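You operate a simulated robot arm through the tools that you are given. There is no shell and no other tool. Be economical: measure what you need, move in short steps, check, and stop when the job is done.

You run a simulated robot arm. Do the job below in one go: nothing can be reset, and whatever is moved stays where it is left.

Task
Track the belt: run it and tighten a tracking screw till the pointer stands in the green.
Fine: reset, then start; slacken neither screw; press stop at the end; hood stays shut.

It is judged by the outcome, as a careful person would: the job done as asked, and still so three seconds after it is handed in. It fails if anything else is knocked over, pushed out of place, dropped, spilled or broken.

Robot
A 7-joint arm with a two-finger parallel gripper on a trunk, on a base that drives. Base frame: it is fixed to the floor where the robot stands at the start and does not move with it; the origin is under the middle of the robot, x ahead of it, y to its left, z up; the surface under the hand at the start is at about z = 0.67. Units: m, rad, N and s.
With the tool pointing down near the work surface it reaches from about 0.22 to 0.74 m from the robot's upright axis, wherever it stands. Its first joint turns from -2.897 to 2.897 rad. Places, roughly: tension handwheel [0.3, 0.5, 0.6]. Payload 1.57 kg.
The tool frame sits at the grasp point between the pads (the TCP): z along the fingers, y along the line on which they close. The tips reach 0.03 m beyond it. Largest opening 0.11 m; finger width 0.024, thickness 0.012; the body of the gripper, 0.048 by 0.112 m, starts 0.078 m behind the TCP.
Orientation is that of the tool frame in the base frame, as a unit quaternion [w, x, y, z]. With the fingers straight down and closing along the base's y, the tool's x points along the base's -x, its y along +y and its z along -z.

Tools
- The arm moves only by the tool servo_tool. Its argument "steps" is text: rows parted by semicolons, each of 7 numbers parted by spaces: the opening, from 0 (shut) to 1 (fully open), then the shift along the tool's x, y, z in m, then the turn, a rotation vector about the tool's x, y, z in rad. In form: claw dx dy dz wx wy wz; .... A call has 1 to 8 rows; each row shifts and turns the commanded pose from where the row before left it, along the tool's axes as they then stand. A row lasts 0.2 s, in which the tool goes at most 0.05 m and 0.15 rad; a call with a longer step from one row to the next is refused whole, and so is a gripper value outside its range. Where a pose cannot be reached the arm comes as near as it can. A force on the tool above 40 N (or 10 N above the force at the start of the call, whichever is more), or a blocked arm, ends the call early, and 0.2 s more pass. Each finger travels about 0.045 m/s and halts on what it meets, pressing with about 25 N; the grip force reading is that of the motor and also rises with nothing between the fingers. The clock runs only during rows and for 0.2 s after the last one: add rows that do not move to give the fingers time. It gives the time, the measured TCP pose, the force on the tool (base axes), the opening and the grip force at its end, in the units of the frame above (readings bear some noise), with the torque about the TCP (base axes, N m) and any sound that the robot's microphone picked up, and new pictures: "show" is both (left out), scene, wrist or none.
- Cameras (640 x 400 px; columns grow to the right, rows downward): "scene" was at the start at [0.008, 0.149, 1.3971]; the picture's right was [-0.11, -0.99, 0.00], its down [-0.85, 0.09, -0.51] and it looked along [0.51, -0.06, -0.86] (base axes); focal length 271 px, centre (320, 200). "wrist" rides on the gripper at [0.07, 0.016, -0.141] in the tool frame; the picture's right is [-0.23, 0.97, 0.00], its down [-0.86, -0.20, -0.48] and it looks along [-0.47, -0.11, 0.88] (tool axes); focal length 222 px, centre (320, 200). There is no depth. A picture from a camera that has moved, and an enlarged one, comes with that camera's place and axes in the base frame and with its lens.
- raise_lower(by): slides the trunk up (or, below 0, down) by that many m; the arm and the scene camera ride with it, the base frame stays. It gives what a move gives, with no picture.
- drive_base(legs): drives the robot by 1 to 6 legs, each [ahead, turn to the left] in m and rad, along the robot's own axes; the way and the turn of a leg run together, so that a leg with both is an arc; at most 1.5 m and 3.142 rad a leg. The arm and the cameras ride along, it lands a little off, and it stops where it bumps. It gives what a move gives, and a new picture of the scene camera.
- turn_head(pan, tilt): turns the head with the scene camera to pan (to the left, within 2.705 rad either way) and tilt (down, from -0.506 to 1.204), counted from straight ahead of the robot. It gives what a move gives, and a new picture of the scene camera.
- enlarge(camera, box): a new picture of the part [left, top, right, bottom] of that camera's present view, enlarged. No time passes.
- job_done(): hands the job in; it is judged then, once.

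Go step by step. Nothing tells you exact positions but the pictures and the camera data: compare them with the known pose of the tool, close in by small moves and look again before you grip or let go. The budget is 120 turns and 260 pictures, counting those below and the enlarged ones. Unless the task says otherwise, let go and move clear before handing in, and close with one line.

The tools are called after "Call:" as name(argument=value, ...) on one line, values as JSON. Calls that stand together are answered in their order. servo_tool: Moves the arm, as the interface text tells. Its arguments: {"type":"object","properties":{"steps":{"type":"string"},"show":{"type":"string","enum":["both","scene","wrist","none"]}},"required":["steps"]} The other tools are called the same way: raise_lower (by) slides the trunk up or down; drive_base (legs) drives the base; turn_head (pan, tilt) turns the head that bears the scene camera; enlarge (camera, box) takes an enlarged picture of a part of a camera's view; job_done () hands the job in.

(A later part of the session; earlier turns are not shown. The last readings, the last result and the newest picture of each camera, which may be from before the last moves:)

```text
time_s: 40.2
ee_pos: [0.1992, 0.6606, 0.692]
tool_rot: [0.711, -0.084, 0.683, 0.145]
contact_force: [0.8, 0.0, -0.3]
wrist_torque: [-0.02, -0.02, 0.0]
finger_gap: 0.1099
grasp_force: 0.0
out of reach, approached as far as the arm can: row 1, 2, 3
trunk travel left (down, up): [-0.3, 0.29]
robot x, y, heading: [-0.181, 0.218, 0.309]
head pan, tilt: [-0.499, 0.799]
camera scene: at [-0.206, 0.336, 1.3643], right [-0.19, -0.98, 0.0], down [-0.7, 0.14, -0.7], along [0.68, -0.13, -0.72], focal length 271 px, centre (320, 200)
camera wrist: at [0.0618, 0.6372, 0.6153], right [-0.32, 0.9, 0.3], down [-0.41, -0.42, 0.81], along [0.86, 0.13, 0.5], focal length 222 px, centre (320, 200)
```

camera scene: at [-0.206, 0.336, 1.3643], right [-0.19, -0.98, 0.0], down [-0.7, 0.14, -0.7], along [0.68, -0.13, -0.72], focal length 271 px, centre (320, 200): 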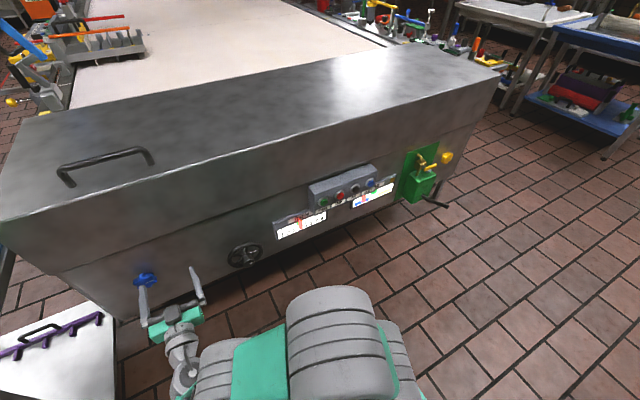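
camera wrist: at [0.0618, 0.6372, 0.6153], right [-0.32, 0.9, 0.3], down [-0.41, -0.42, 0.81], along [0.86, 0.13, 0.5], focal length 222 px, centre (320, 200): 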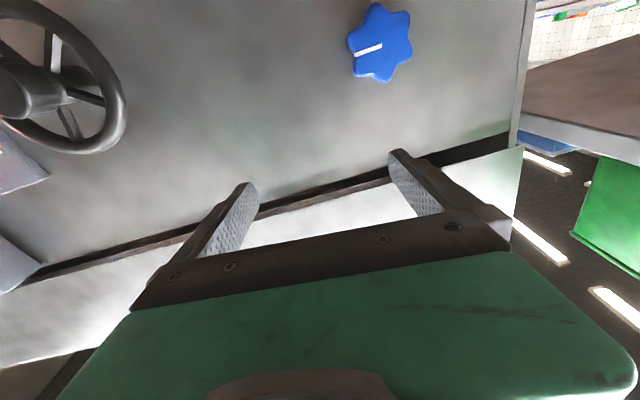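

The blue knob is at ≈(0.276,0.768,0.622), six lobes with flats facing sideways, about 58 mm across. I square up and move to just in front of it with open fingers.

Call:
servo_tool(steps="1 0 0 0 0.017 0.053 -0.079;1 0.0233 0.0262 0.01 0 0 0;1 0.0233 0.0262 0.01 0 0 0;1 0.0233 0.0262 0.01 0 0 0;1 0 0 0 0 0 0")

Call:
enlarge(camera="scene", box=[260, 150, 420, 250])

```text
time_s: 41.4
ee_pos: [0.2028, 0.7455, 0.6212]
tool_rot: [0.698, -0.108, 0.7, 0.108]
contact_force: [0.1, 0.0, 0.5]
wrist_torque: [0.0, 0.02, -0.03]
finger_gap: 0.1101
grasp_force: 0.2
trunk travel left (down, up): [-0.3, 0.29]
robot x, y, heading: [-0.1813, 0.2208, 0.302]
head pan, tilt: [-0.499, 0.799]
camera scene: at [-0.206, 0.336, 1.3643], right [-0.19, -0.98, 0.0], down [-0.7, 0.14, -0.7], along [0.68, -0.13, -0.72], focal length 271 px, centre (320, 200)
camera wrist: at [0.0635, 0.7179, 0.5507], right [-0.29, 0.93, 0.23], down [-0.39, -0.33, 0.86], along [0.87, 0.16, 0.46], focal length 222 px, centre (320, 200)
```

scene: 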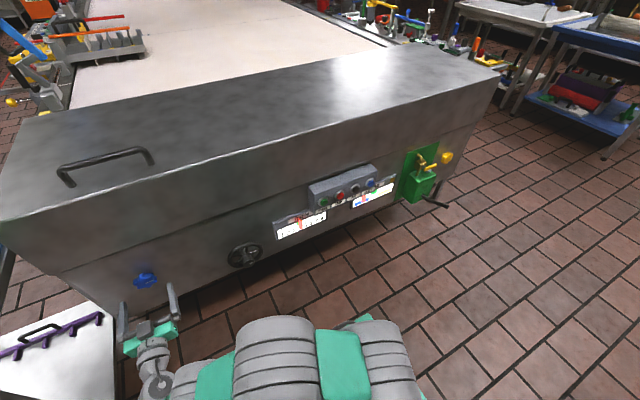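
wrist: 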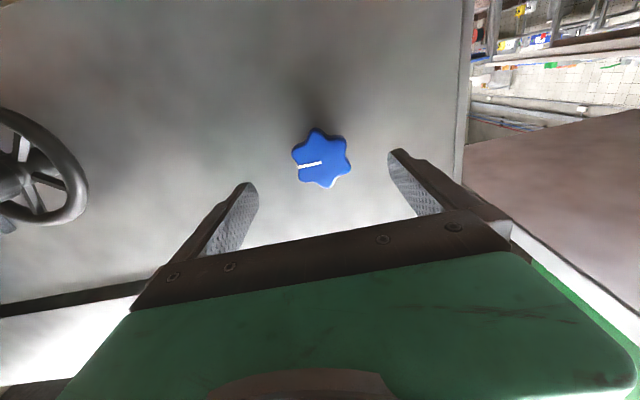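

```text
4.00 times, centred on (340, 200) of scene
camera zoom: at [-0.206, 0.336, 1.3643], right [-0.19, -0.98, 0.0], down [-0.7, 0.14, -0.7], along [0.68, -0.13, -0.72], focal length 1085 px, centre (240, 200)
```

zoom: 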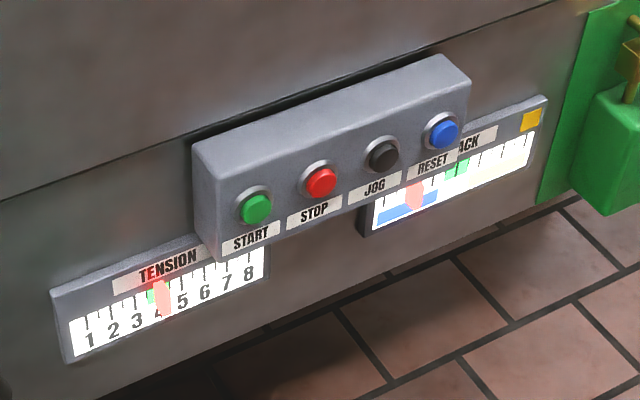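

Centred on the knob. I advance 55 mm and check.

Call:
servo_tool(steps="1 0 0 0.02 0 0 0;1 0 0 0.02 0 0 0;1 0 0 0.015 0 0 0;1 0 0 0 0 0 0")

```text
time_s: 42.4
ee_pos: [0.2562, 0.7614, 0.6216]
tool_rot: [0.698, -0.109, 0.699, 0.109]
contact_force: [-0.9, 0.6, 0.0]
wrist_torque: [0.01, -0.02, 0.02]
finger_gap: 0.1099
grasp_force: 0.1
trunk travel left (down, up): [-0.3, 0.29]
robot x, y, heading: [-0.1826, 0.2221, 0.312]
head pan, tilt: [-0.499, 0.799]
camera scene: at [-0.206, 0.3359, 1.3643], right [-0.19, -0.98, 0.0], down [-0.7, 0.14, -0.7], along [0.68, -0.13, -0.72], focal length 271 px, centre (320, 200)
camera wrist: at [0.1167, 0.7342, 0.5522], right [-0.29, 0.93, 0.23], down [-0.39, -0.33, 0.86], along [0.87, 0.16, 0.46], focal length 222 px, centre (320, 200)
```

scene: 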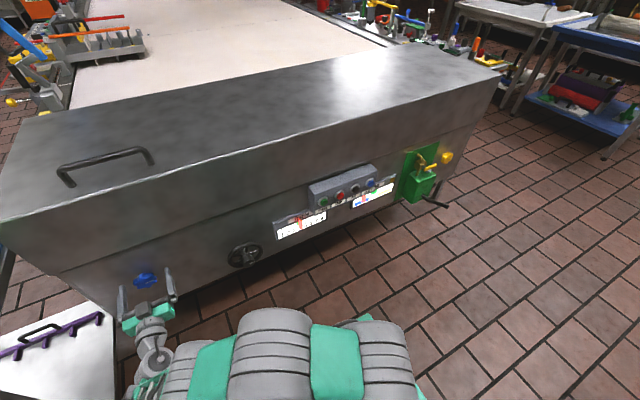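
wrist: 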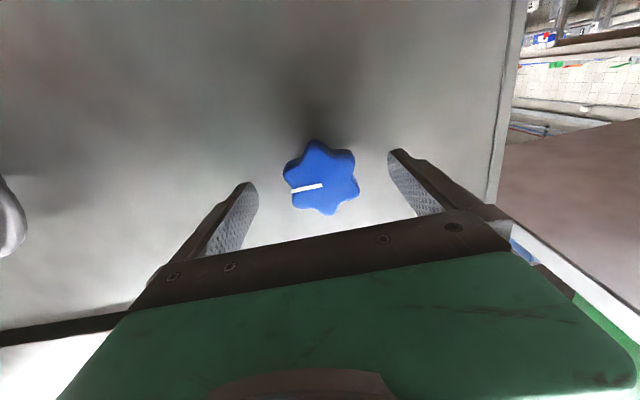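

The knob's front face is about at the fingertips' plane now; I advance 22 mm more and close.

Call:
servo_tool(steps="1 0 0 0.012 0 0 0;1 0 0 0.01 0 0 0;0.45 0 0 0 0 0 0;0.4 0 0 0 0 0 0;0.4 0 0 0 0 0 0;0.4 0 0 0 0 0 0;0.4 0 0 0 0 0 0")

```text
time_s: 43.0
ee_pos: [0.2626, 0.7667, 0.6217]
tool_rot: [0.698, -0.111, 0.699, 0.108]
contact_force: [-15.0, -4.1, 5.6]
wrist_torque: [-0.28, -0.42, -0.86]
finger_gap: 0.1098
grasp_force: 0.0
trunk travel left (down, up): [-0.3, 0.29]
robot x, y, heading: [-0.1811, 0.2226, 0.309]
head pan, tilt: [-0.499, 0.799]
stopped in row 2: the force on the tool passed its limit at 59 N (the readings are from after the stop); the commanded pose is now the measured one
camera scene: at [-0.2088, 0.3348, 1.3645], right [-0.18, -0.98, 0.0], down [-0.7, 0.13, -0.7], along [0.69, -0.13, -0.72], focal length 271 px, centre (320, 200)
camera wrist: at [0.1239, 0.7384, 0.5512], right [-0.3, 0.93, 0.22], down [-0.39, -0.33, 0.86], along [0.87, 0.17, 0.47], focal length 222 px, centre (320, 200)
```

scene: 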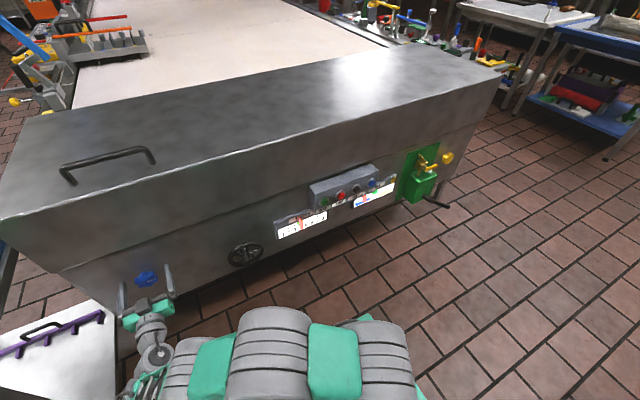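
wrist: 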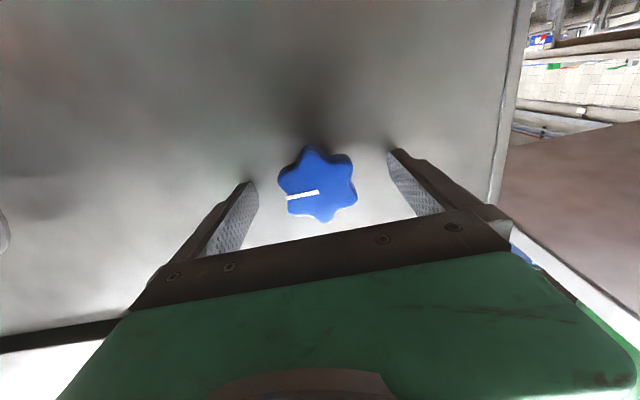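

The tips touched the face plate; I back off a few millimetres and close on the knob.

Call:
servo_tool(steps="1 0 0 -0.005 0 0 0;0.3 0 0 0 0 0 0;0.3 0 0 0 0 0 0;0.3 0 0 0 0 0 0;0.3 0 0 0 0 0 0;0.3 0 0 0 0 0 0")

```text
time_s: 44.4
ee_pos: [0.2612, 0.7642, 0.6199]
tool_rot: [0.697, -0.112, 0.7, 0.109]
contact_force: [2.3, 2.7, -1.1]
wrist_torque: [-0.01, 0.14, 0.11]
finger_gap: 0.0579
grasp_force: 31.6
trunk travel left (down, up): [-0.3, 0.29]
robot x, y, heading: [-0.1836, 0.2188, 0.307]
head pan, tilt: [-0.499, 0.799]
camera scene: at [-0.2067, 0.3359, 1.3643], right [-0.18, -0.98, 0.0], down [-0.7, 0.13, -0.7], along [0.69, -0.13, -0.72], focal length 271 px, centre (320, 200)
camera wrist: at [0.1208, 0.7368, 0.5501], right [-0.3, 0.93, 0.22], down [-0.39, -0.33, 0.86], along [0.87, 0.17, 0.46], focal length 222 px, centre (320, 200)
```

scene: 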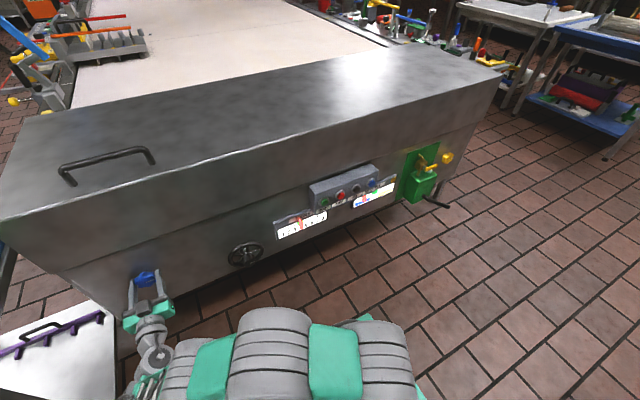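
wrist: 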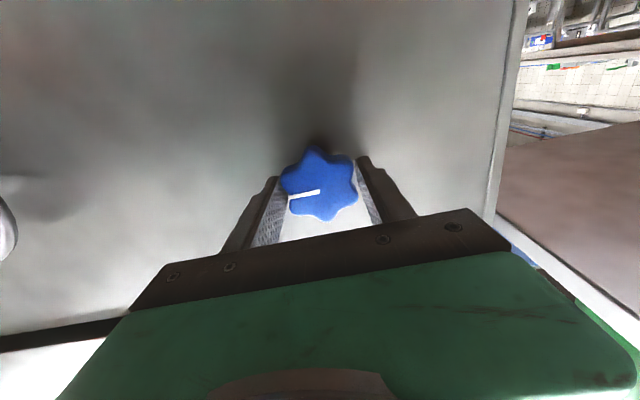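

Gripped (gap 58 mm). I turn clockwise about 0.5 rad and check the TRACK pointer.

Call:
servo_tool(steps="0.3 0 0 0 0 0 0.12;0.3 0 0 0 0 0 0.12;0.3 0 0 0 0 0 0.12;0.3 0 0 0 0 0 0.12;0.3 0 0 0 0 0 0")

Call:
enlarge(camera="scene", box=[340, 175, 404, 215])

```text
time_s: 45.5
ee_pos: [0.2616, 0.7657, 0.6203]
tool_rot: [0.651, 0.059, 0.706, 0.272]
contact_force: [3.6, 4.1, 1.1]
wrist_torque: [0.2, -0.42, 0.41]
finger_gap: 0.0578
grasp_force: 45.1
trunk travel left (down, up): [-0.3, 0.29]
robot x, y, heading: [-0.182, 0.2182, 0.309]
head pan, tilt: [-0.499, 0.799]
camera scene: at [-0.2067, 0.3358, 1.3643], right [-0.19, -0.98, 0.0], down [-0.7, 0.13, -0.7], along [0.69, -0.13, -0.72], focal length 271 px, centre (320, 200)
camera wrist: at [0.1115, 0.7659, 0.5654], right [-0.23, 0.72, 0.65], down [-0.28, -0.69, 0.67], along [0.93, -0.03, 0.36], focal length 222 px, centre (320, 200)
```

scene: 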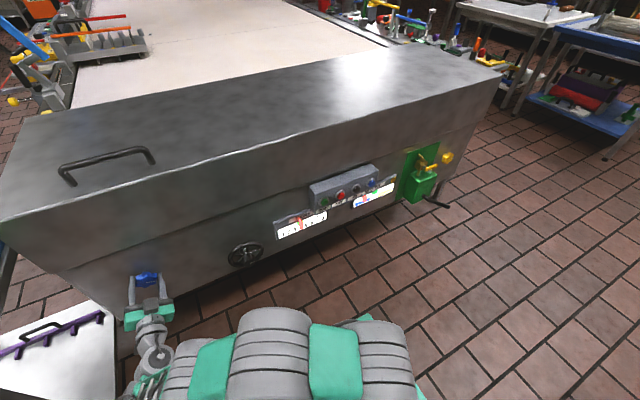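
wrist: 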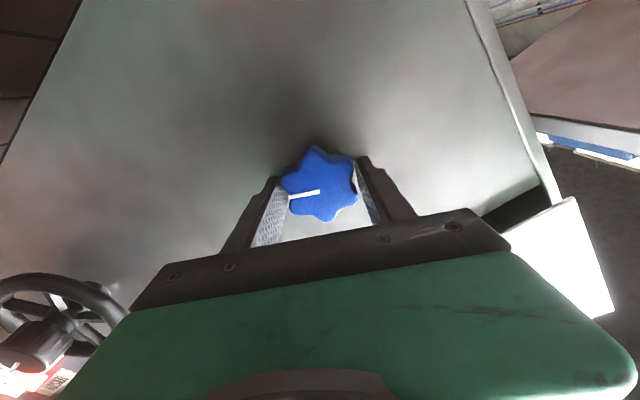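

```text
10.00 times, centred on (372, 195) of scene
camera zoom: at [-0.2067, 0.3358, 1.3643], right [-0.19, -0.98, 0.0], down [-0.7, 0.13, -0.7], along [0.69, -0.13, -0.72], focal length 2713 px, centre (-200, 250)
```

zoom: 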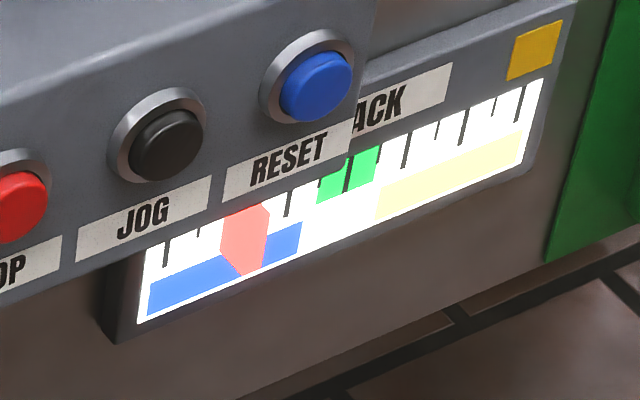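

The knob turned with the gripper. The pointer may respond slowly, so I wait and look again.

Call:
servo_tool(steps="0.3 0 0 0 0 0 0;0.3 0 0 0 0 0 0;0.3 0 0 0 0 0 0;0.3 0 0 0 0 0 0;0.3 0 0 0 0 0 0;0.3 0 0 0 0 0 0;0.3 0 0 0 0 0 0;0.3 0 0 0 0 0 0", show="none")

Call:
enlarge(camera="scene", box=[340, 175, 404, 215])

```text
time_s: 47.4
ee_pos: [0.26, 0.7642, 0.6188]
tool_rot: [0.651, 0.06, 0.706, 0.271]
contact_force: [3.4, 2.0, 1.7]
wrist_torque: [0.02, -0.04, -0.01]
finger_gap: 0.0578
grasp_force: 45.2
trunk travel left (down, up): [-0.3, 0.29]
robot x, y, heading: [-0.1806, 0.2196, 0.315]
head pan, tilt: [-0.499, 0.799]
```

```text
10.00 times, centred on (372, 195) of scene
camera zoom: at [-0.2067, 0.3357, 1.3643], right [-0.19, -0.98, 0.0], down [-0.7, 0.13, -0.7], along [0.69, -0.13, -0.72], focal length 2713 px, centre (-200, 250)
```

zoom: 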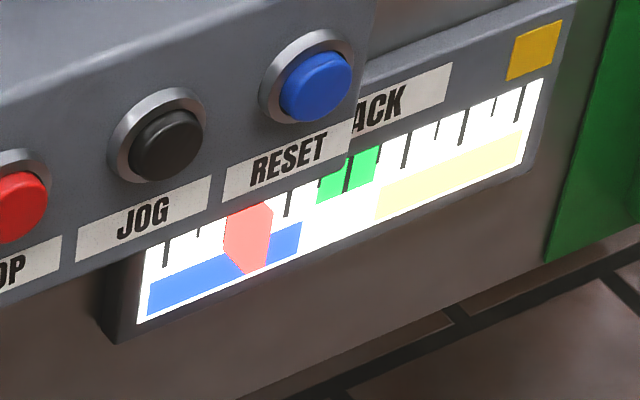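

It creeps right, toward the green: right screw, right direction, belt running. I keep turning clockwise.

Call:
servo_tool(steps="0.3 0 0 0 0 0 0.13;0.3 0 0 0 0 0 0.13;0.3 0 0 0 0 0 0.13;0.3 0 0 0 0 0 0.13;0.3 0 0 0 0 0 0.13;0.3 0 0 0 0 0 0.13;0.3 0 0 0 0 0 0", show="wrist")

Call:
enlarge(camera="scene", box=[340, 175, 404, 215])

```text
time_s: 49.0
ee_pos: [0.26, 0.765, 0.6212]
tool_rot: [0.499, 0.323, 0.631, 0.499]
contact_force: [0.3, -2.7, -1.9]
wrist_torque: [0.2, -0.42, 0.61]
finger_gap: 0.0581
grasp_force: 45.1
trunk travel left (down, up): [-0.3, 0.29]
robot x, y, heading: [-0.1832, 0.226, 0.316]
head pan, tilt: [-0.499, 0.799]
camera wrist: at [0.104, 0.7895, 0.614], right [-0.02, 0.08, 1.0], down [-0.19, -0.98, 0.07], along [0.98, -0.18, 0.04], focal length 222 px, centre (320, 200)
```

wrist: 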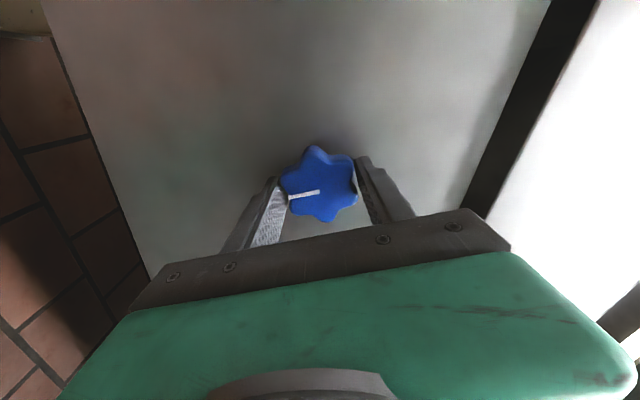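

```text
10.00 times, centred on (372, 195) of scene
camera zoom: at [-0.2069, 0.3356, 1.3643], right [-0.18, -0.98, 0.0], down [-0.7, 0.13, -0.7], along [0.69, -0.13, -0.72], focal length 2713 px, centre (-200, 250)
```

zoom: 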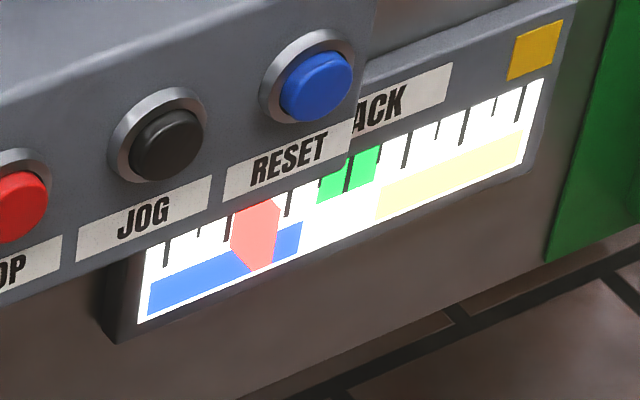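

Call:
servo_tool(steps="0.3 0 0 0 0 0 0.13;0.3 0 0 0 0 0 0.13;0.3 0 0 0 0 0 0.13;0.3 0 0 0 0 0 0.13;0.3 0 0 0 0 0 0.13;0.3 0 0 0 0 0 0.13;0.3 0 0 0 0 0 0", show="wrist")

Call:
servo_tool(steps="0.3 0 0 0 0 0 0;0.3 0 0 0 0 0 0;0.3 0 0 0 0 0 0;0.3 0 0 0 0 0 0;0.3 0 0 0 0 0 0;0.3 0 0 0 0 0 0;0.3 0 0 0 0 0 0;0.3 0 0 0 0 0 0", show="none")

Call:
enlarge(camera="scene", box=[340, 175, 404, 215])

```text
time_s: 50.5
ee_pos: [0.2608, 0.7644, 0.6201]
tool_rot: [0.271, 0.539, 0.461, 0.651]
contact_force: [-3.6, -6.6, -2.9]
wrist_torque: [0.18, -0.37, 0.66]
finger_gap: 0.0577
grasp_force: 45.1
trunk travel left (down, up): [-0.3, 0.29]
robot x, y, heading: [-0.1839, 0.2185, 0.31]
head pan, tilt: [-0.499, 0.799]
camera wrist: at [0.1093, 0.7739, 0.6659], right [0.2, -0.61, 0.77], down [-0.25, -0.79, -0.56], along [0.95, -0.08, -0.31], focal length 222 px, centre (320, 200)
```

wrist: 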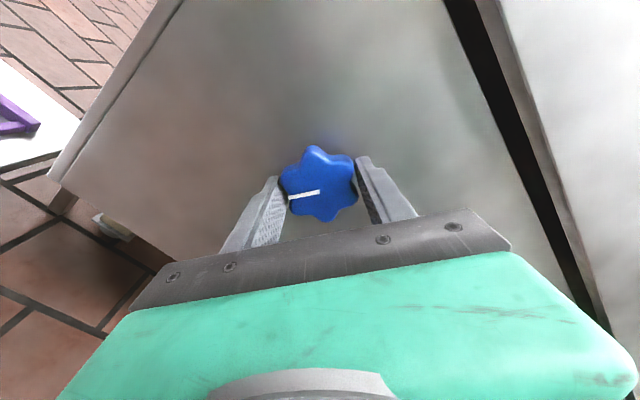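

```text
time_s: 52.4
ee_pos: [0.2613, 0.7647, 0.6203]
tool_rot: [0.271, 0.538, 0.461, 0.651]
contact_force: [-3.3, -4.3, -2.4]
wrist_torque: [-0.03, 0.08, -0.46]
finger_gap: 0.058
grasp_force: 44.8
trunk travel left (down, up): [-0.3, 0.29]
robot x, y, heading: [-0.1842, 0.2221, 0.313]
head pan, tilt: [-0.499, 0.799]
```

```text
10.00 times, centred on (372, 195) of scene
camera zoom: at [-0.2069, 0.3355, 1.3643], right [-0.19, -0.98, 0.0], down [-0.7, 0.13, -0.7], along [0.69, -0.13, -0.72], focal length 2713 px, centre (-200, 250)
```

zoom: 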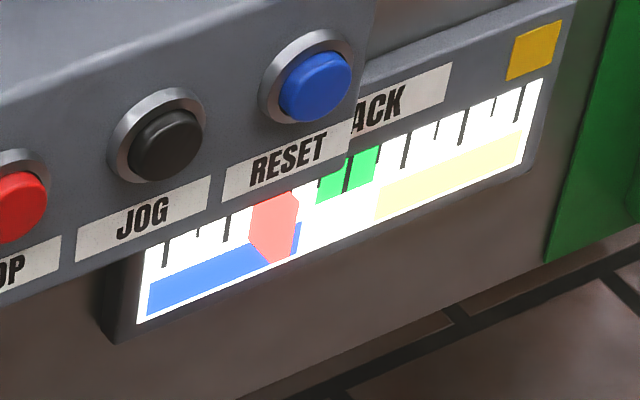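

The pointer is moving on (≈274 on the enlarged scale, green centre ≈347). I wait to see where it settles before turning further.

Call:
servo_tool(steps="0.3 0 0 0 0 0 0;0.3 0 0 0 0 0 0;0.3 0 0 0 0 0 0;0.3 0 0 0 0 0 0;0.3 0 0 0 0 0 0;0.3 0 0 0 0 0 0;0.3 0 0 0 0 0 0;0.3 0 0 0 0 0 0", show="none")

Call:
servo_tool(steps="0.3 0 0 0 0 0 0;0.3 0 0 0 0 0 0;0.3 0 0 0 0 0 0;0.3 0 0 0 0 0 0;0.3 0 0 0 0 0 0;0.3 0 0 0 0 0 0;0.3 0 0 0 0 0 0;0.3 0 0 0 0 0 0", show="none")

Call:
enlarge(camera="scene", box=[340, 175, 404, 215])

```text
time_s: 54.1
ee_pos: [0.2611, 0.7649, 0.6202]
tool_rot: [0.272, 0.538, 0.46, 0.651]
contact_force: [-2.5, -5.0, -1.5]
wrist_torque: [0.01, -0.13, -0.06]
finger_gap: 0.0577
grasp_force: 44.6
trunk travel left (down, up): [-0.3, 0.29]
robot x, y, heading: [-0.184, 0.2204, 0.314]
head pan, tilt: [-0.499, 0.799]
```

```text
time_s: 56.0
ee_pos: [0.2603, 0.7643, 0.6196]
tool_rot: [0.271, 0.539, 0.461, 0.651]
contact_force: [-2.4, -3.6, -2.2]
wrist_torque: [0.02, -0.02, -0.15]
finger_gap: 0.0578
grasp_force: 45.3
trunk travel left (down, up): [-0.3, 0.29]
robot x, y, heading: [-0.1824, 0.2159, 0.316]
head pan, tilt: [-0.499, 0.799]
```

```text
10.00 times, centred on (372, 195) of scene
camera zoom: at [-0.2069, 0.3354, 1.3643], right [-0.19, -0.98, 0.0], down [-0.7, 0.13, -0.7], along [0.69, -0.13, -0.72], focal length 2713 px, centre (-200, 250)
```

zoom: 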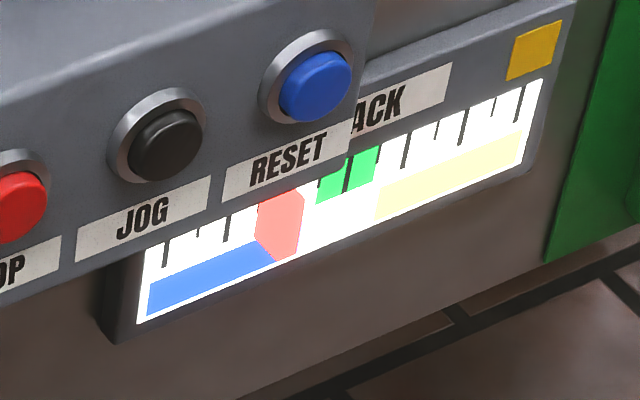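

It settles near 283, i.e. ≈23 px per rad, so about 2.7 rad more is needed. I open, turn the hand back 120° around the knob, and regrip.

Call:
servo_tool(steps="1 0 0 0 0 0 0;1 0 0 0 0 0 0;1 0 0 0 0 0 0;1 0 0 -0.003 0 0 -0.149;1 0 0 0 0 0 -0.149;1 0 0 0 0 0 -0.149;1 0 0 0 0 0 -0.149;1 0 0 0 0 0 -0.149", show="none")

Call:
servo_tool(steps="1 0 0 0 0 0 -0.149;1 0 0 0 0 0 -0.149;1 0 0 0 0 0 -0.149;1 0 0 0 0 0 -0.149;1 0 0 0 0 0 -0.149;1 0 0 0 0 0 -0.149;1 0 0 0 0 0 -0.149;1 0 0 0 0 0 -0.149", show="none")

Call:
servo_tool(steps="1 0 0 0 0 0 -0.149;1 0 0 0 0 0 0;1 0 0 0 0 0 0", show="wrist")

Call:
enlarge(camera="scene", box=[340, 175, 404, 215])

```text
time_s: 57.8
ee_pos: [0.2578, 0.7637, 0.6194]
tool_rot: [0.491, 0.332, 0.626, 0.507]
contact_force: [0.5, 0.4, 0.0]
wrist_torque: [-0.04, 0.05, 0.0]
finger_gap: 0.1099
grasp_force: 0.0
trunk travel left (down, up): [-0.3, 0.29]
robot x, y, heading: [-0.1842, 0.221, 0.311]
head pan, tilt: [-0.499, 0.799]
```

```text
time_s: 59.5
ee_pos: [0.2571, 0.7639, 0.62]
tool_rot: [0.691, -0.077, 0.704, 0.145]
contact_force: [-0.8, -0.1, 0.3]
wrist_torque: [0.02, 0.02, -0.02]
finger_gap: 0.11
grasp_force: 0.1
trunk travel left (down, up): [-0.3, 0.29]
robot x, y, heading: [-0.1822, 0.2219, 0.311]
head pan, tilt: [-0.499, 0.799]
```

```text
time_s: 60.4
ee_pos: [0.2577, 0.7643, 0.62]
tool_rot: [0.7, -0.127, 0.697, 0.093]
contact_force: [0.3, 0.0, -0.5]
wrist_torque: [-0.03, 0.02, 0.03]
finger_gap: 0.1099
grasp_force: 0.1
trunk travel left (down, up): [-0.3, 0.29]
robot x, y, heading: [-0.1817, 0.2186, 0.311]
head pan, tilt: [-0.499, 0.799]
camera wrist: at [0.1187, 0.733, 0.5496], right [-0.3, 0.94, 0.18], down [-0.4, -0.3, 0.87], along [0.86, 0.19, 0.47], focal length 222 px, centre (320, 200)
```

wrist: 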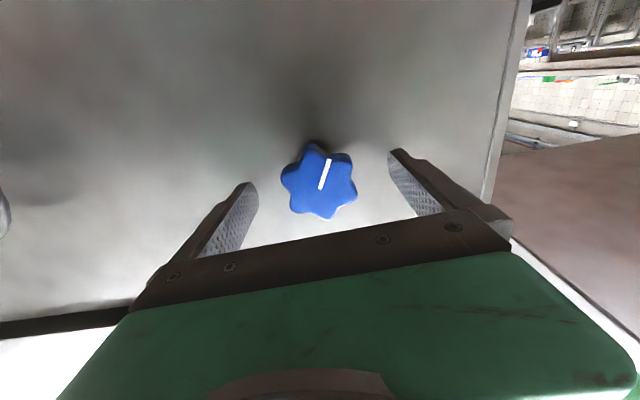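

```text
10.00 times, centred on (372, 195) of scene
camera zoom: at [-0.2068, 0.3355, 1.3643], right [-0.19, -0.98, 0.0], down [-0.7, 0.13, -0.7], along [0.69, -0.13, -0.72], focal length 2713 px, centre (-200, 250)
```

zoom: 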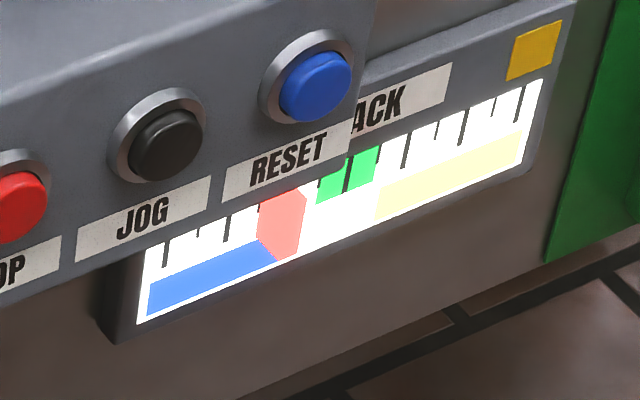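

Settled at ≈281. I pre-rotate the hand slightly clockwise (so gripping can't slacken the knob), grip, and turn.

Call:
servo_tool(steps="1 0 0 0.002 0 0 0.08;0.3 0 0 0 0 0 0;0.3 0 0 0 0 0 0;0.3 0 0 0 0 0 0;0.3 0 0 0 0 0 0;0.3 0 0 0 0 0 0;0.3 0 0 0 0 0 0.13;0.3 0 0 0 0 0 0.13", show="wrist")

Call:
servo_tool(steps="0.3 0 0 0 0 0 0.13;0.3 0 0 0 0 0 0.13;0.3 0 0 0 0 0 0.13;0.3 0 0 0 0 0 0.13;0.3 0 0 0 0 0 0.13;0.3 0 0 0 0 0 0.13;0.3 0 0 0 0 0 0.13;0.3 0 0 0 0 0 0.13", show="none")

Call:
servo_tool(steps="0.3 0 0 0 0 0 0.13;0.3 0 0 0 0 0 0.13;0.3 0 0 0 0 0 0.13;0.3 0 0 0 0 0 0.13;0.3 0 0 0 0 0 0.13;0.3 0 0 0 0 0 0.13;0.3 0 0 0 0 0 0", show="wrist")

Call:
enlarge(camera="scene", box=[340, 175, 404, 215])

```text
time_s: 62.1
ee_pos: [0.2597, 0.7633, 0.6194]
tool_rot: [0.674, -0.007, 0.709, 0.21]
contact_force: [-4.8, -4.9, -1.8]
wrist_torque: [0.01, -0.21, 0.49]
finger_gap: 0.058
grasp_force: 45.2
trunk travel left (down, up): [-0.3, 0.29]
robot x, y, heading: [-0.1822, 0.22, 0.313]
head pan, tilt: [-0.499, 0.799]
camera wrist: at [0.1135, 0.7551, 0.5576], right [-0.26, 0.83, 0.5], down [-0.32, -0.56, 0.76], along [0.91, 0.04, 0.41], focal length 222 px, centre (320, 200)
```

wrist: 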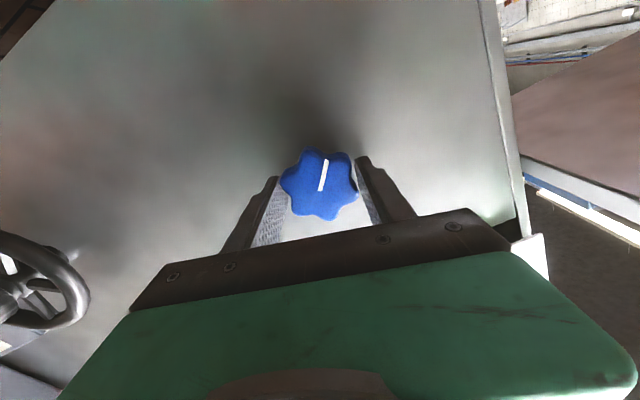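

```text
time_s: 64.0
ee_pos: [0.2586, 0.7635, 0.6191]
tool_rot: [0.48, 0.346, 0.618, 0.518]
contact_force: [-3.2, 0.9, -3.1]
wrist_torque: [0.05, -0.31, 0.79]
finger_gap: 0.0576
grasp_force: 45.1
trunk travel left (down, up): [-0.3, 0.29]
robot x, y, heading: [-0.1795, 0.22, 0.319]
head pan, tilt: [-0.499, 0.799]
```

```text
time_s: 65.5
ee_pos: [0.2589, 0.7645, 0.6199]
tool_rot: [0.247, 0.555, 0.441, 0.661]
contact_force: [-14.6, -2.3, -6.4]
wrist_torque: [0.22, -0.41, 0.76]
finger_gap: 0.0575
grasp_force: 45.1
trunk travel left (down, up): [-0.3, 0.29]
robot x, y, heading: [-0.1839, 0.2197, 0.316]
head pan, tilt: [-0.499, 0.799]
camera wrist: at [0.1092, 0.7701, 0.6699], right [0.22, -0.66, 0.72], down [-0.26, -0.75, -0.61], along [0.94, -0.06, -0.34], focal length 222 px, centre (320, 200)
```

wrist: 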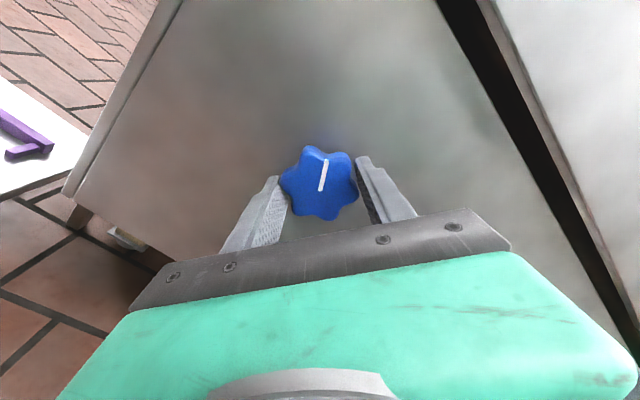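

```text
10.00 times, centred on (372, 195) of scene
camera zoom: at [-0.2076, 0.3357, 1.3643], right [-0.18, -0.98, 0.0], down [-0.7, 0.13, -0.7], along [0.69, -0.13, -0.72], focal length 2713 px, centre (-200, 250)
```

zoom: 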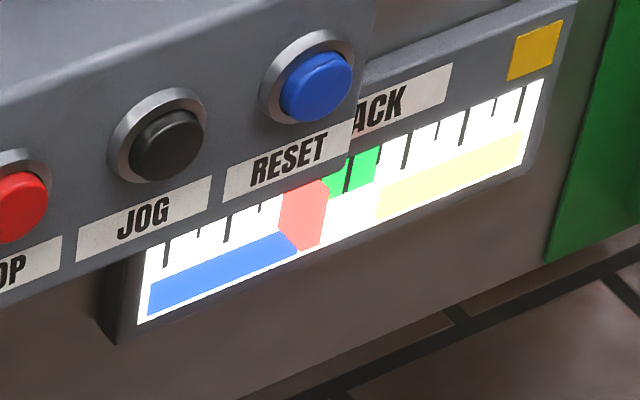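

Pointer at ≈304 and moving. I regrip while it settles.

Call:
servo_tool(steps="1 0 0 0 0 0 0;1 0 0 0 0 0 0;1 0 0 0 0 0 0;1 0 0 0 0 0 -0.149;1 0 0 0 0 0 -0.149;1 0 0 0 0 0 -0.149;1 0 0 0 0 0 -0.149;1 0 0 0 0 0 -0.149", show="none")

Call:
servo_tool(steps="1 0 0 0 0 0 -0.149;1 0 0 0 0 0 -0.149;1 0 0 0 0 0 -0.149;1 0 0 0 0 0 -0.149;1 0 0 0 0 0 -0.149;1 0 0 0 0 0 -0.149;1 0 0 0 0 0 -0.149;1 0 0 0 0 0 -0.149", show="none")

Call:
servo_tool(steps="1 0 0 0 0 0 -0.09;1 0 0 0 0 0 0;1 0 0 0 0 0 0", show="wrist")

Call:
enlarge(camera="scene", box=[340, 175, 404, 215])

```text
time_s: 67.3
ee_pos: [0.2593, 0.7647, 0.6208]
tool_rot: [0.473, 0.356, 0.613, 0.524]
contact_force: [0.8, 1.0, 0.2]
wrist_torque: [0.01, 0.03, 0.0]
finger_gap: 0.1101
grasp_force: 0.2
trunk travel left (down, up): [-0.3, 0.29]
robot x, y, heading: [-0.1832, 0.2182, 0.311]
head pan, tilt: [-0.499, 0.799]
```

```text
time_s: 69.2
ee_pos: [0.261, 0.7635, 0.6207]
tool_rot: [0.685, -0.05, 0.707, 0.17]
contact_force: [0.7, 0.6, 0.3]
wrist_torque: [0.0, -0.02, -0.01]
finger_gap: 0.1099
grasp_force: 0.2
trunk travel left (down, up): [-0.3, 0.29]
robot x, y, heading: [-0.1815, 0.2192, 0.312]
head pan, tilt: [-0.499, 0.799]
```

```text
time_s: 70.0
ee_pos: [0.2599, 0.7647, 0.6192]
tool_rot: [0.692, -0.081, 0.704, 0.138]
contact_force: [0.0, -0.3, 0.5]
wrist_torque: [0.02, 0.01, -0.01]
finger_gap: 0.1101
grasp_force: 0.0
trunk travel left (down, up): [-0.3, 0.29]
robot x, y, heading: [-0.183, 0.2204, 0.312]
head pan, tilt: [-0.499, 0.799]
camera wrist: at [0.1184, 0.7418, 0.5518], right [-0.29, 0.91, 0.31], down [-0.37, -0.4, 0.84], along [0.88, 0.13, 0.45], focal length 222 px, centre (320, 200)
```

wrist: 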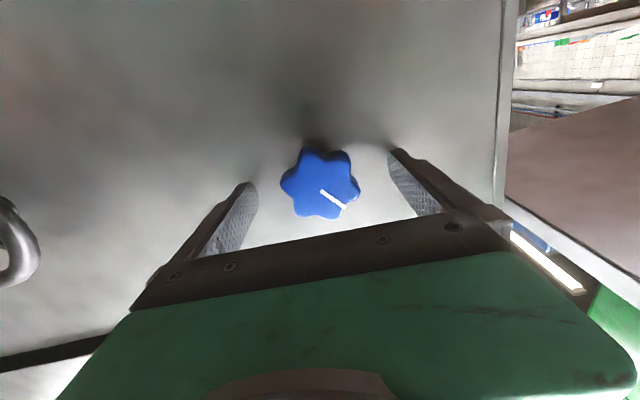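

```text
10.00 times, centred on (372, 195) of scene
camera zoom: at [-0.2068, 0.3355, 1.3643], right [-0.19, -0.98, 0.0], down [-0.7, 0.13, -0.7], along [0.69, -0.13, -0.72], focal length 2713 px, centre (-200, 250)
```

zoom: 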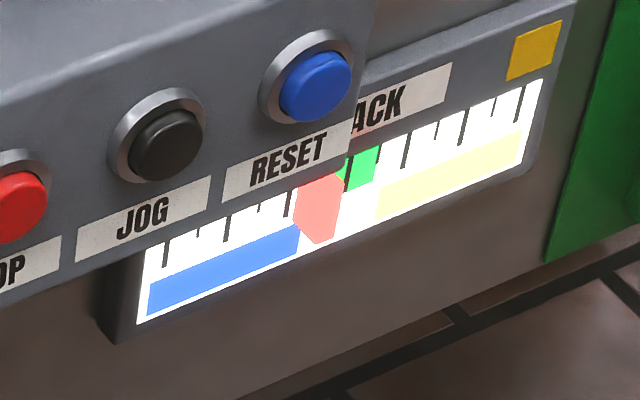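

Allowing for parallax (the pointer stands proud of the scale), it is still left of green centre. I grip and turn about 1.4 rad more.

Call:
servo_tool(steps="0.3 0 0 0 0 0 0;0.3 0 0 0 0 0 0;0.3 0 0 0 0 0 0;0.3 0 0 0 0 0 0;0.3 0 0 0 0 0 0;0.3 0 0 0 0 0 0.13;0.3 0 0 0 0 0 0.13;0.3 0 0 0 0 0 0.13", show="none")

Call:
servo_tool(steps="0.3 0 0 0 0 0 0.13;0.3 0 0 0 0 0 0.13;0.3 0 0 0 0 0 0.13;0.3 0 0 0 0 0 0.13;0.3 0 0 0 0 0 0.13;0.3 0 0 0 0 0 0.13;0.3 0 0 0 0 0 0.13;0.3 0 0 0 0 0 0.13", show="wrist")

Call:
servo_tool(steps="0.3 0 0 0 0 0 0;0.3 0 0 0 0 0 0;0.3 0 0 0 0 0 0;0.3 0 0 0 0 0 0;0.3 0 0 0 0 0 0;0.3 0 0 0 0 0 0;0.3 0 0 0 0 0 0;0.3 0 0 0 0 0 0", show="none")

Call:
servo_tool(steps="0.3 0 0 0 0 0 0;0.3 0 0 0 0 0 0;0.3 0 0 0 0 0 0;0.3 0 0 0 0 0 0;0.3 0 0 0 0 0 0;0.3 0 0 0 0 0 0;0.3 0 0 0 0 0 0;0.3 0 0 0 0 0 0", show="none")

Call:
enlarge(camera="scene", box=[340, 175, 404, 215])

```text
time_s: 71.8
ee_pos: [0.2604, 0.7639, 0.6205]
tool_rot: [0.652, 0.059, 0.706, 0.271]
contact_force: [0.2, -0.1, 1.4]
wrist_torque: [-0.14, 0.23, 0.86]
finger_gap: 0.0571
grasp_force: 45.0
trunk travel left (down, up): [-0.3, 0.29]
robot x, y, heading: [-0.1816, 0.2191, 0.313]
head pan, tilt: [-0.499, 0.799]
```

```text
time_s: 73.5
ee_pos: [0.2597, 0.7648, 0.6204]
tool_rot: [0.431, 0.401, 0.583, 0.559]
contact_force: [11.7, 9.0, -0.8]
wrist_torque: [0.03, -0.35, 1.02]
finger_gap: 0.057
grasp_force: 44.8
trunk travel left (down, up): [-0.3, 0.29]
robot x, y, heading: [-0.1822, 0.22, 0.312]
head pan, tilt: [-0.499, 0.799]
camera wrist: at [0.1036, 0.7883, 0.6323], right [0.06, -0.17, 0.98], down [-0.19, -0.97, -0.15], along [0.98, -0.18, -0.09], focal length 222 px, centre (320, 200)
```

wrist: 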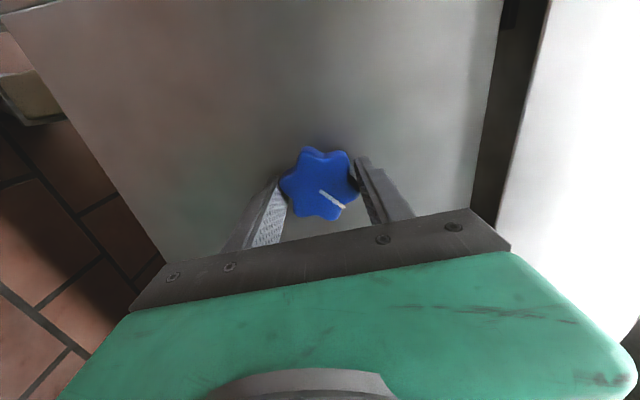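

```text
time_s: 75.3
ee_pos: [0.2595, 0.7642, 0.619]
tool_rot: [0.432, 0.401, 0.584, 0.558]
contact_force: [13.9, 14.2, 2.2]
wrist_torque: [0.07, -0.08, -0.01]
finger_gap: 0.0573
grasp_force: 45.1
trunk travel left (down, up): [-0.3, 0.29]
robot x, y, heading: [-0.1818, 0.2194, 0.312]
head pan, tilt: [-0.499, 0.799]
```

```text
time_s: 77.2
ee_pos: [0.2602, 0.7646, 0.6196]
tool_rot: [0.432, 0.401, 0.584, 0.558]
contact_force: [14.2, 14.0, 4.5]
wrist_torque: [0.15, -0.19, 0.21]
finger_gap: 0.0571
grasp_force: 44.7
trunk travel left (down, up): [-0.3, 0.29]
robot x, y, heading: [-0.186, 0.2205, 0.314]
head pan, tilt: [-0.499, 0.799]
```

```text
10.00 times, centred on (372, 195) of scene
camera zoom: at [-0.2062, 0.3363, 1.3643], right [-0.19, -0.98, 0.0], down [-0.7, 0.13, -0.7], along [0.68, -0.13, -0.72], focal length 2713 px, centre (-200, 250)
```

zoom: 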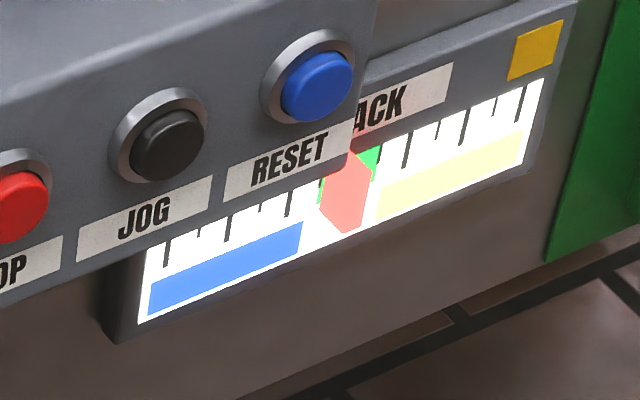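

The pointer is now inside the green; parallax-corrected it's a bit left of centre. I add 0.4 rad and let it settle.

Call:
servo_tool(steps="0.3 0 0 0 0 0 0.13;0.3 0 0 0 0 0 0.13;0.3 0 0 0 0 0 0.13;0.3 0 0 0 0 0 0;0.3 0 0 0 0 0 0;0.3 0 0 0 0 0 0;0.3 0 0 0 0 0 0;0.3 0 0 0 0 0 0", show="none")

Call:
servo_tool(steps="1 0 0 0 0 0 0;1 0 0 0 0 0 0;1 0 0 0 0 0 0;1 0 0 0 0 0 0;1 0 0 -0.025 0 0 0;1 0 0 -0.025 0 0 0;1 0 0 -0.025 0 0 0;1 0 0 0 0 0 0", show="wrist")

Call:
enlarge(camera="scene", box=[340, 175, 404, 215])

```text
time_s: 79.0
ee_pos: [0.2596, 0.7639, 0.619]
tool_rot: [0.315, 0.506, 0.496, 0.632]
contact_force: [10.9, 6.0, 4.2]
wrist_torque: [0.1, -0.13, -0.08]
finger_gap: 0.0571
grasp_force: 45.0
trunk travel left (down, up): [-0.3, 0.29]
robot x, y, heading: [-0.1823, 0.2183, 0.315]
head pan, tilt: [-0.499, 0.799]
```

```text
time_s: 80.8
ee_pos: [0.1897, 0.7407, 0.6211]
tool_rot: [0.314, 0.506, 0.496, 0.632]
contact_force: [-0.6, 0.6, -0.5]
wrist_torque: [-0.02, -0.03, -0.01]
finger_gap: 0.1099
grasp_force: 0.0
trunk travel left (down, up): [-0.3, 0.29]
robot x, y, heading: [-0.1818, 0.2209, 0.309]
head pan, tilt: [-0.499, 0.799]
camera wrist: at [0.0362, 0.7548, 0.6584], right [0.17, -0.51, 0.85], down [-0.23, -0.85, -0.47], along [0.96, -0.12, -0.26], focal length 222 px, centre (320, 200)
```

wrist: 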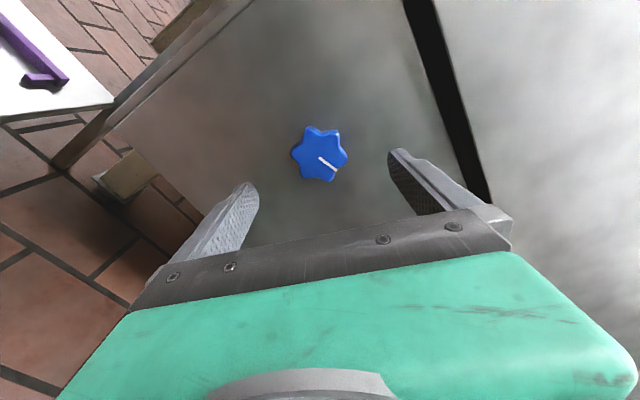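

```text
10.00 times, centred on (372, 195) of scene
camera zoom: at [-0.2069, 0.3357, 1.3643], right [-0.19, -0.98, 0.0], down [-0.7, 0.13, -0.7], along [0.69, -0.13, -0.72], focal length 2713 px, centre (-200, 250)
```

zoom: 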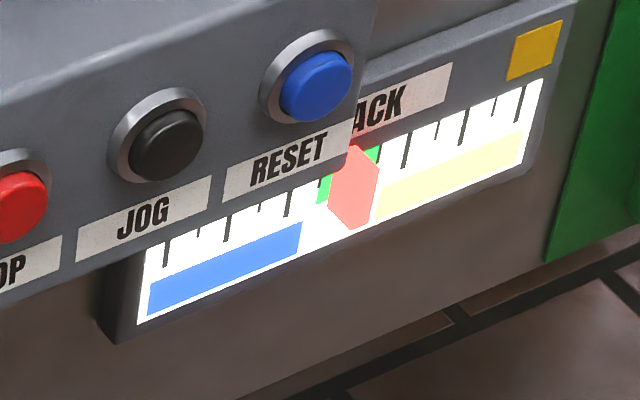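

The pointer is essentially centred in the green. I close the fingers, unroll the wrist and head back toward STOP.

Call:
servo_tool(steps="1 0 0 -0.01 0 0 -0.145;0.5 0 0 -0.01 0 0 -0.145;0 0 0 -0.01 0 0 -0.145;0 0 0 0 0 0 -0.145;0 0 0 0 0 0 -0.145;0 0 0 0 0 0 -0.145;0 0 0 0 0 0 -0.145;0 0 0 0 0 0 -0.145", show="none")

Call:
servo_tool(steps="0 0 0 0 0 0 -0.145;0 0 0 0 0 0 -0.145;0 0 0 0 0 0 -0.145;0 0 0 0 0 0 -0.145;0 0 0 0 0 0 -0.13;0 0 0 0 0 0 0", show="both")

Call:
enlarge(camera="scene", box=[340, 175, 404, 215])

```text
time_s: 82.5
ee_pos: [0.1602, 0.7316, 0.6202]
tool_rot: [0.61, 0.151, 0.692, 0.354]
contact_force: [0.1, 1.0, 0.3]
wrist_torque: [-0.01, -0.03, 0.0]
finger_gap: 0.0003
grasp_force: 17.0
trunk travel left (down, up): [-0.3, 0.29]
robot x, y, heading: [-0.1827, 0.2199, 0.311]
head pan, tilt: [-0.499, 0.799]
```

```text
time_s: 84.0
ee_pos: [0.1596, 0.7322, 0.6207]
tool_rot: [0.695, -0.099, 0.702, 0.121]
contact_force: [0.0, -0.7, 0.1]
wrist_torque: [-0.01, 0.02, 0.01]
finger_gap: 0.0
grasp_force: 21.0
trunk travel left (down, up): [-0.3, 0.29]
robot x, y, heading: [-0.1803, 0.2208, 0.312]
head pan, tilt: [-0.499, 0.799]
camera scene: at [-0.2069, 0.3358, 1.3643], right [-0.19, -0.98, 0.0], down [-0.7, 0.13, -0.7], along [0.69, -0.13, -0.72], focal length 271 px, centre (320, 200)
camera wrist: at [0.0191, 0.7067, 0.5511], right [-0.3, 0.92, 0.26], down [-0.38, -0.36, 0.85], along [0.88, 0.15, 0.46], focal length 222 px, centre (320, 200)
```

scene: 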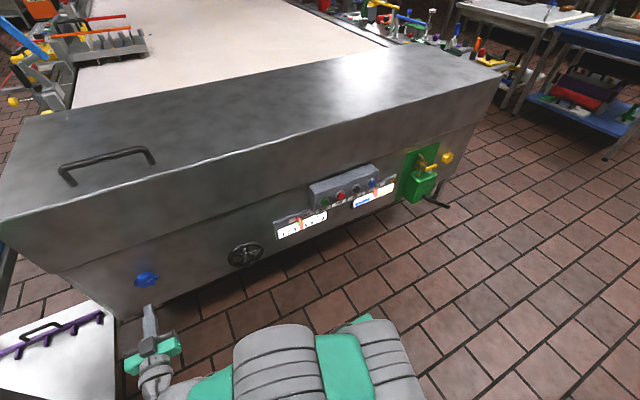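
wrist: 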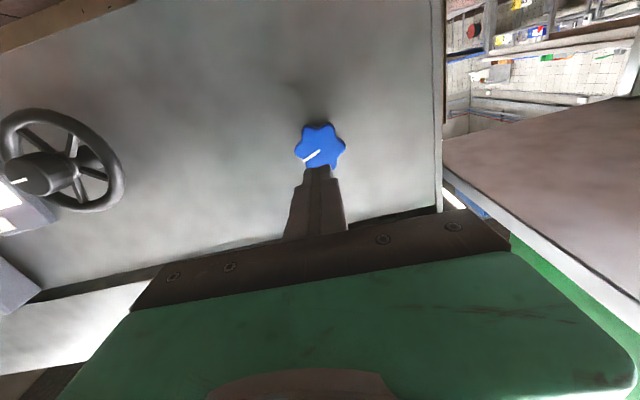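

```text
10.00 times, centred on (372, 195) of scene
camera zoom: at [-0.2069, 0.3358, 1.3643], right [-0.19, -0.98, 0.0], down [-0.7, 0.13, -0.7], along [0.69, -0.13, -0.72], focal length 2713 px, centre (-200, 250)
```

zoom: 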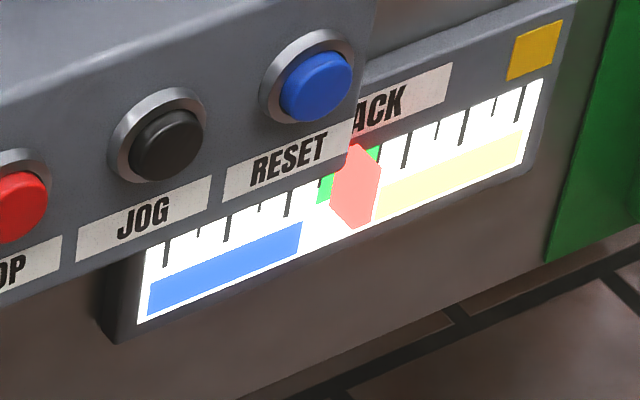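

Settled well within the green. Now right toward STOP, yawing the tool to the right on the way.

Call:
servo_tool(steps="0 -0.01 -0.045 0 0.1 0 0;0 -0.01 -0.0448 0.0045 0.1 0 0;0 -0.01 -0.0441 0.0089 0.1 0 0;0 -0.01 -0.043 0.0133 0.1 0 0;0 -0.01 -0.0414 0.0175 0.1 0 0;0 -0.01 -0.0395 0.0216 0 0 0;0 -0.01 -0.0395 0.0216 0 0 0;0 0 0 0 0 0 0")

```text
time_s: 85.8
ee_pos: [0.3398, 0.4663, 0.6585]
tool_rot: [0.698, 0.077, 0.71, -0.056]
contact_force: [0.3, -0.6, 0.1]
wrist_torque: [0.04, 0.04, 0.01]
finger_gap: 0.0
grasp_force: 21.6
out of reach, approached as far as the arm can: row 2, 3, 4, 5
trunk travel left (down, up): [-0.3, 0.29]
robot x, y, heading: [-0.1808, 0.2192, 0.312]
head pan, tilt: [-0.499, 0.799]
camera scene: at [-0.2069, 0.3355, 1.3644], right [-0.19, -0.98, 0.0], down [-0.7, 0.13, -0.7], along [0.69, -0.13, -0.72], focal length 271 px, centre (320, 200)
camera wrist: at [0.2032, 0.5111, 0.5913], right [0.19, 0.95, 0.25], down [-0.5, -0.13, 0.86], along [0.85, -0.29, 0.45], focal length 222 px, centre (320, 200)
```

scene: 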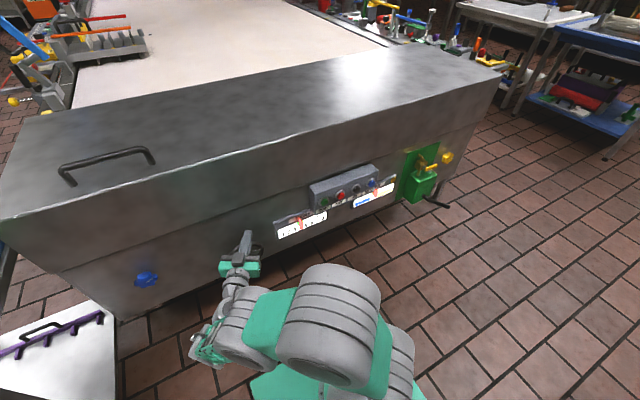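
wrist: 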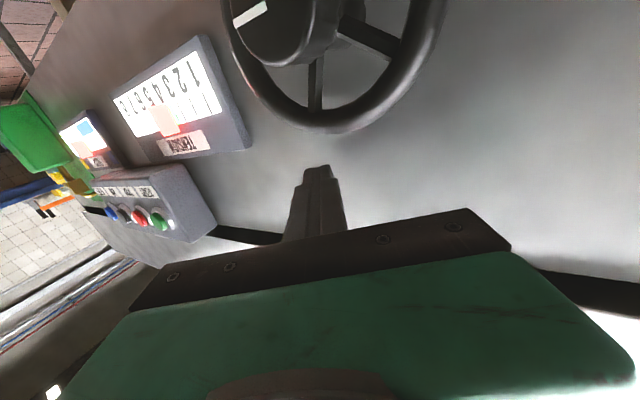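

The tip came close above the wheel without touching; I lift and back off first, then go across to STOP.

Call:
servo_tool(steps="0 -0.03 0 -0.01 0 0 0;0 -0.0115 -0.012 -0.025 0 0 0;0 0 -0.012 -0.015 0 0 0;0 0 0 0 0 0 0", show="wrist")

```text
time_s: 86.8
ee_pos: [0.3139, 0.464, 0.6956]
tool_rot: [0.697, 0.076, 0.711, -0.055]
contact_force: [-0.6, 0.2, 0.2]
wrist_torque: [0.01, -0.03, 0.03]
finger_gap: 0.0
grasp_force: 21.3
out of reach, approached as far as the arm can: row 2, 3
trunk travel left (down, up): [-0.3, 0.29]
robot x, y, heading: [-0.1826, 0.2194, 0.313]
head pan, tilt: [-0.499, 0.799]
camera wrist: at [0.1758, 0.5087, 0.629], right [0.18, 0.95, 0.25], down [-0.49, -0.13, 0.86], along [0.85, -0.28, 0.44], focal length 222 px, centre (320, 200)
```

wrist: 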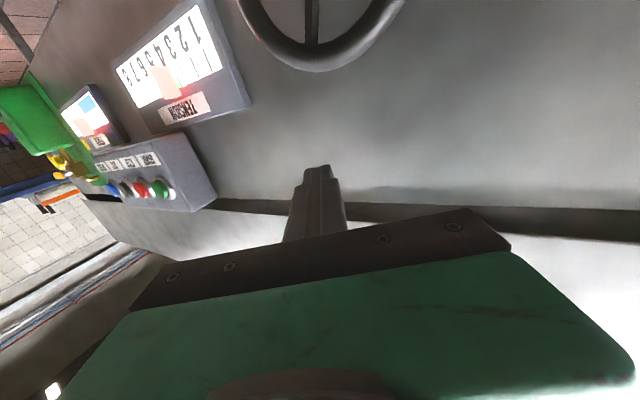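

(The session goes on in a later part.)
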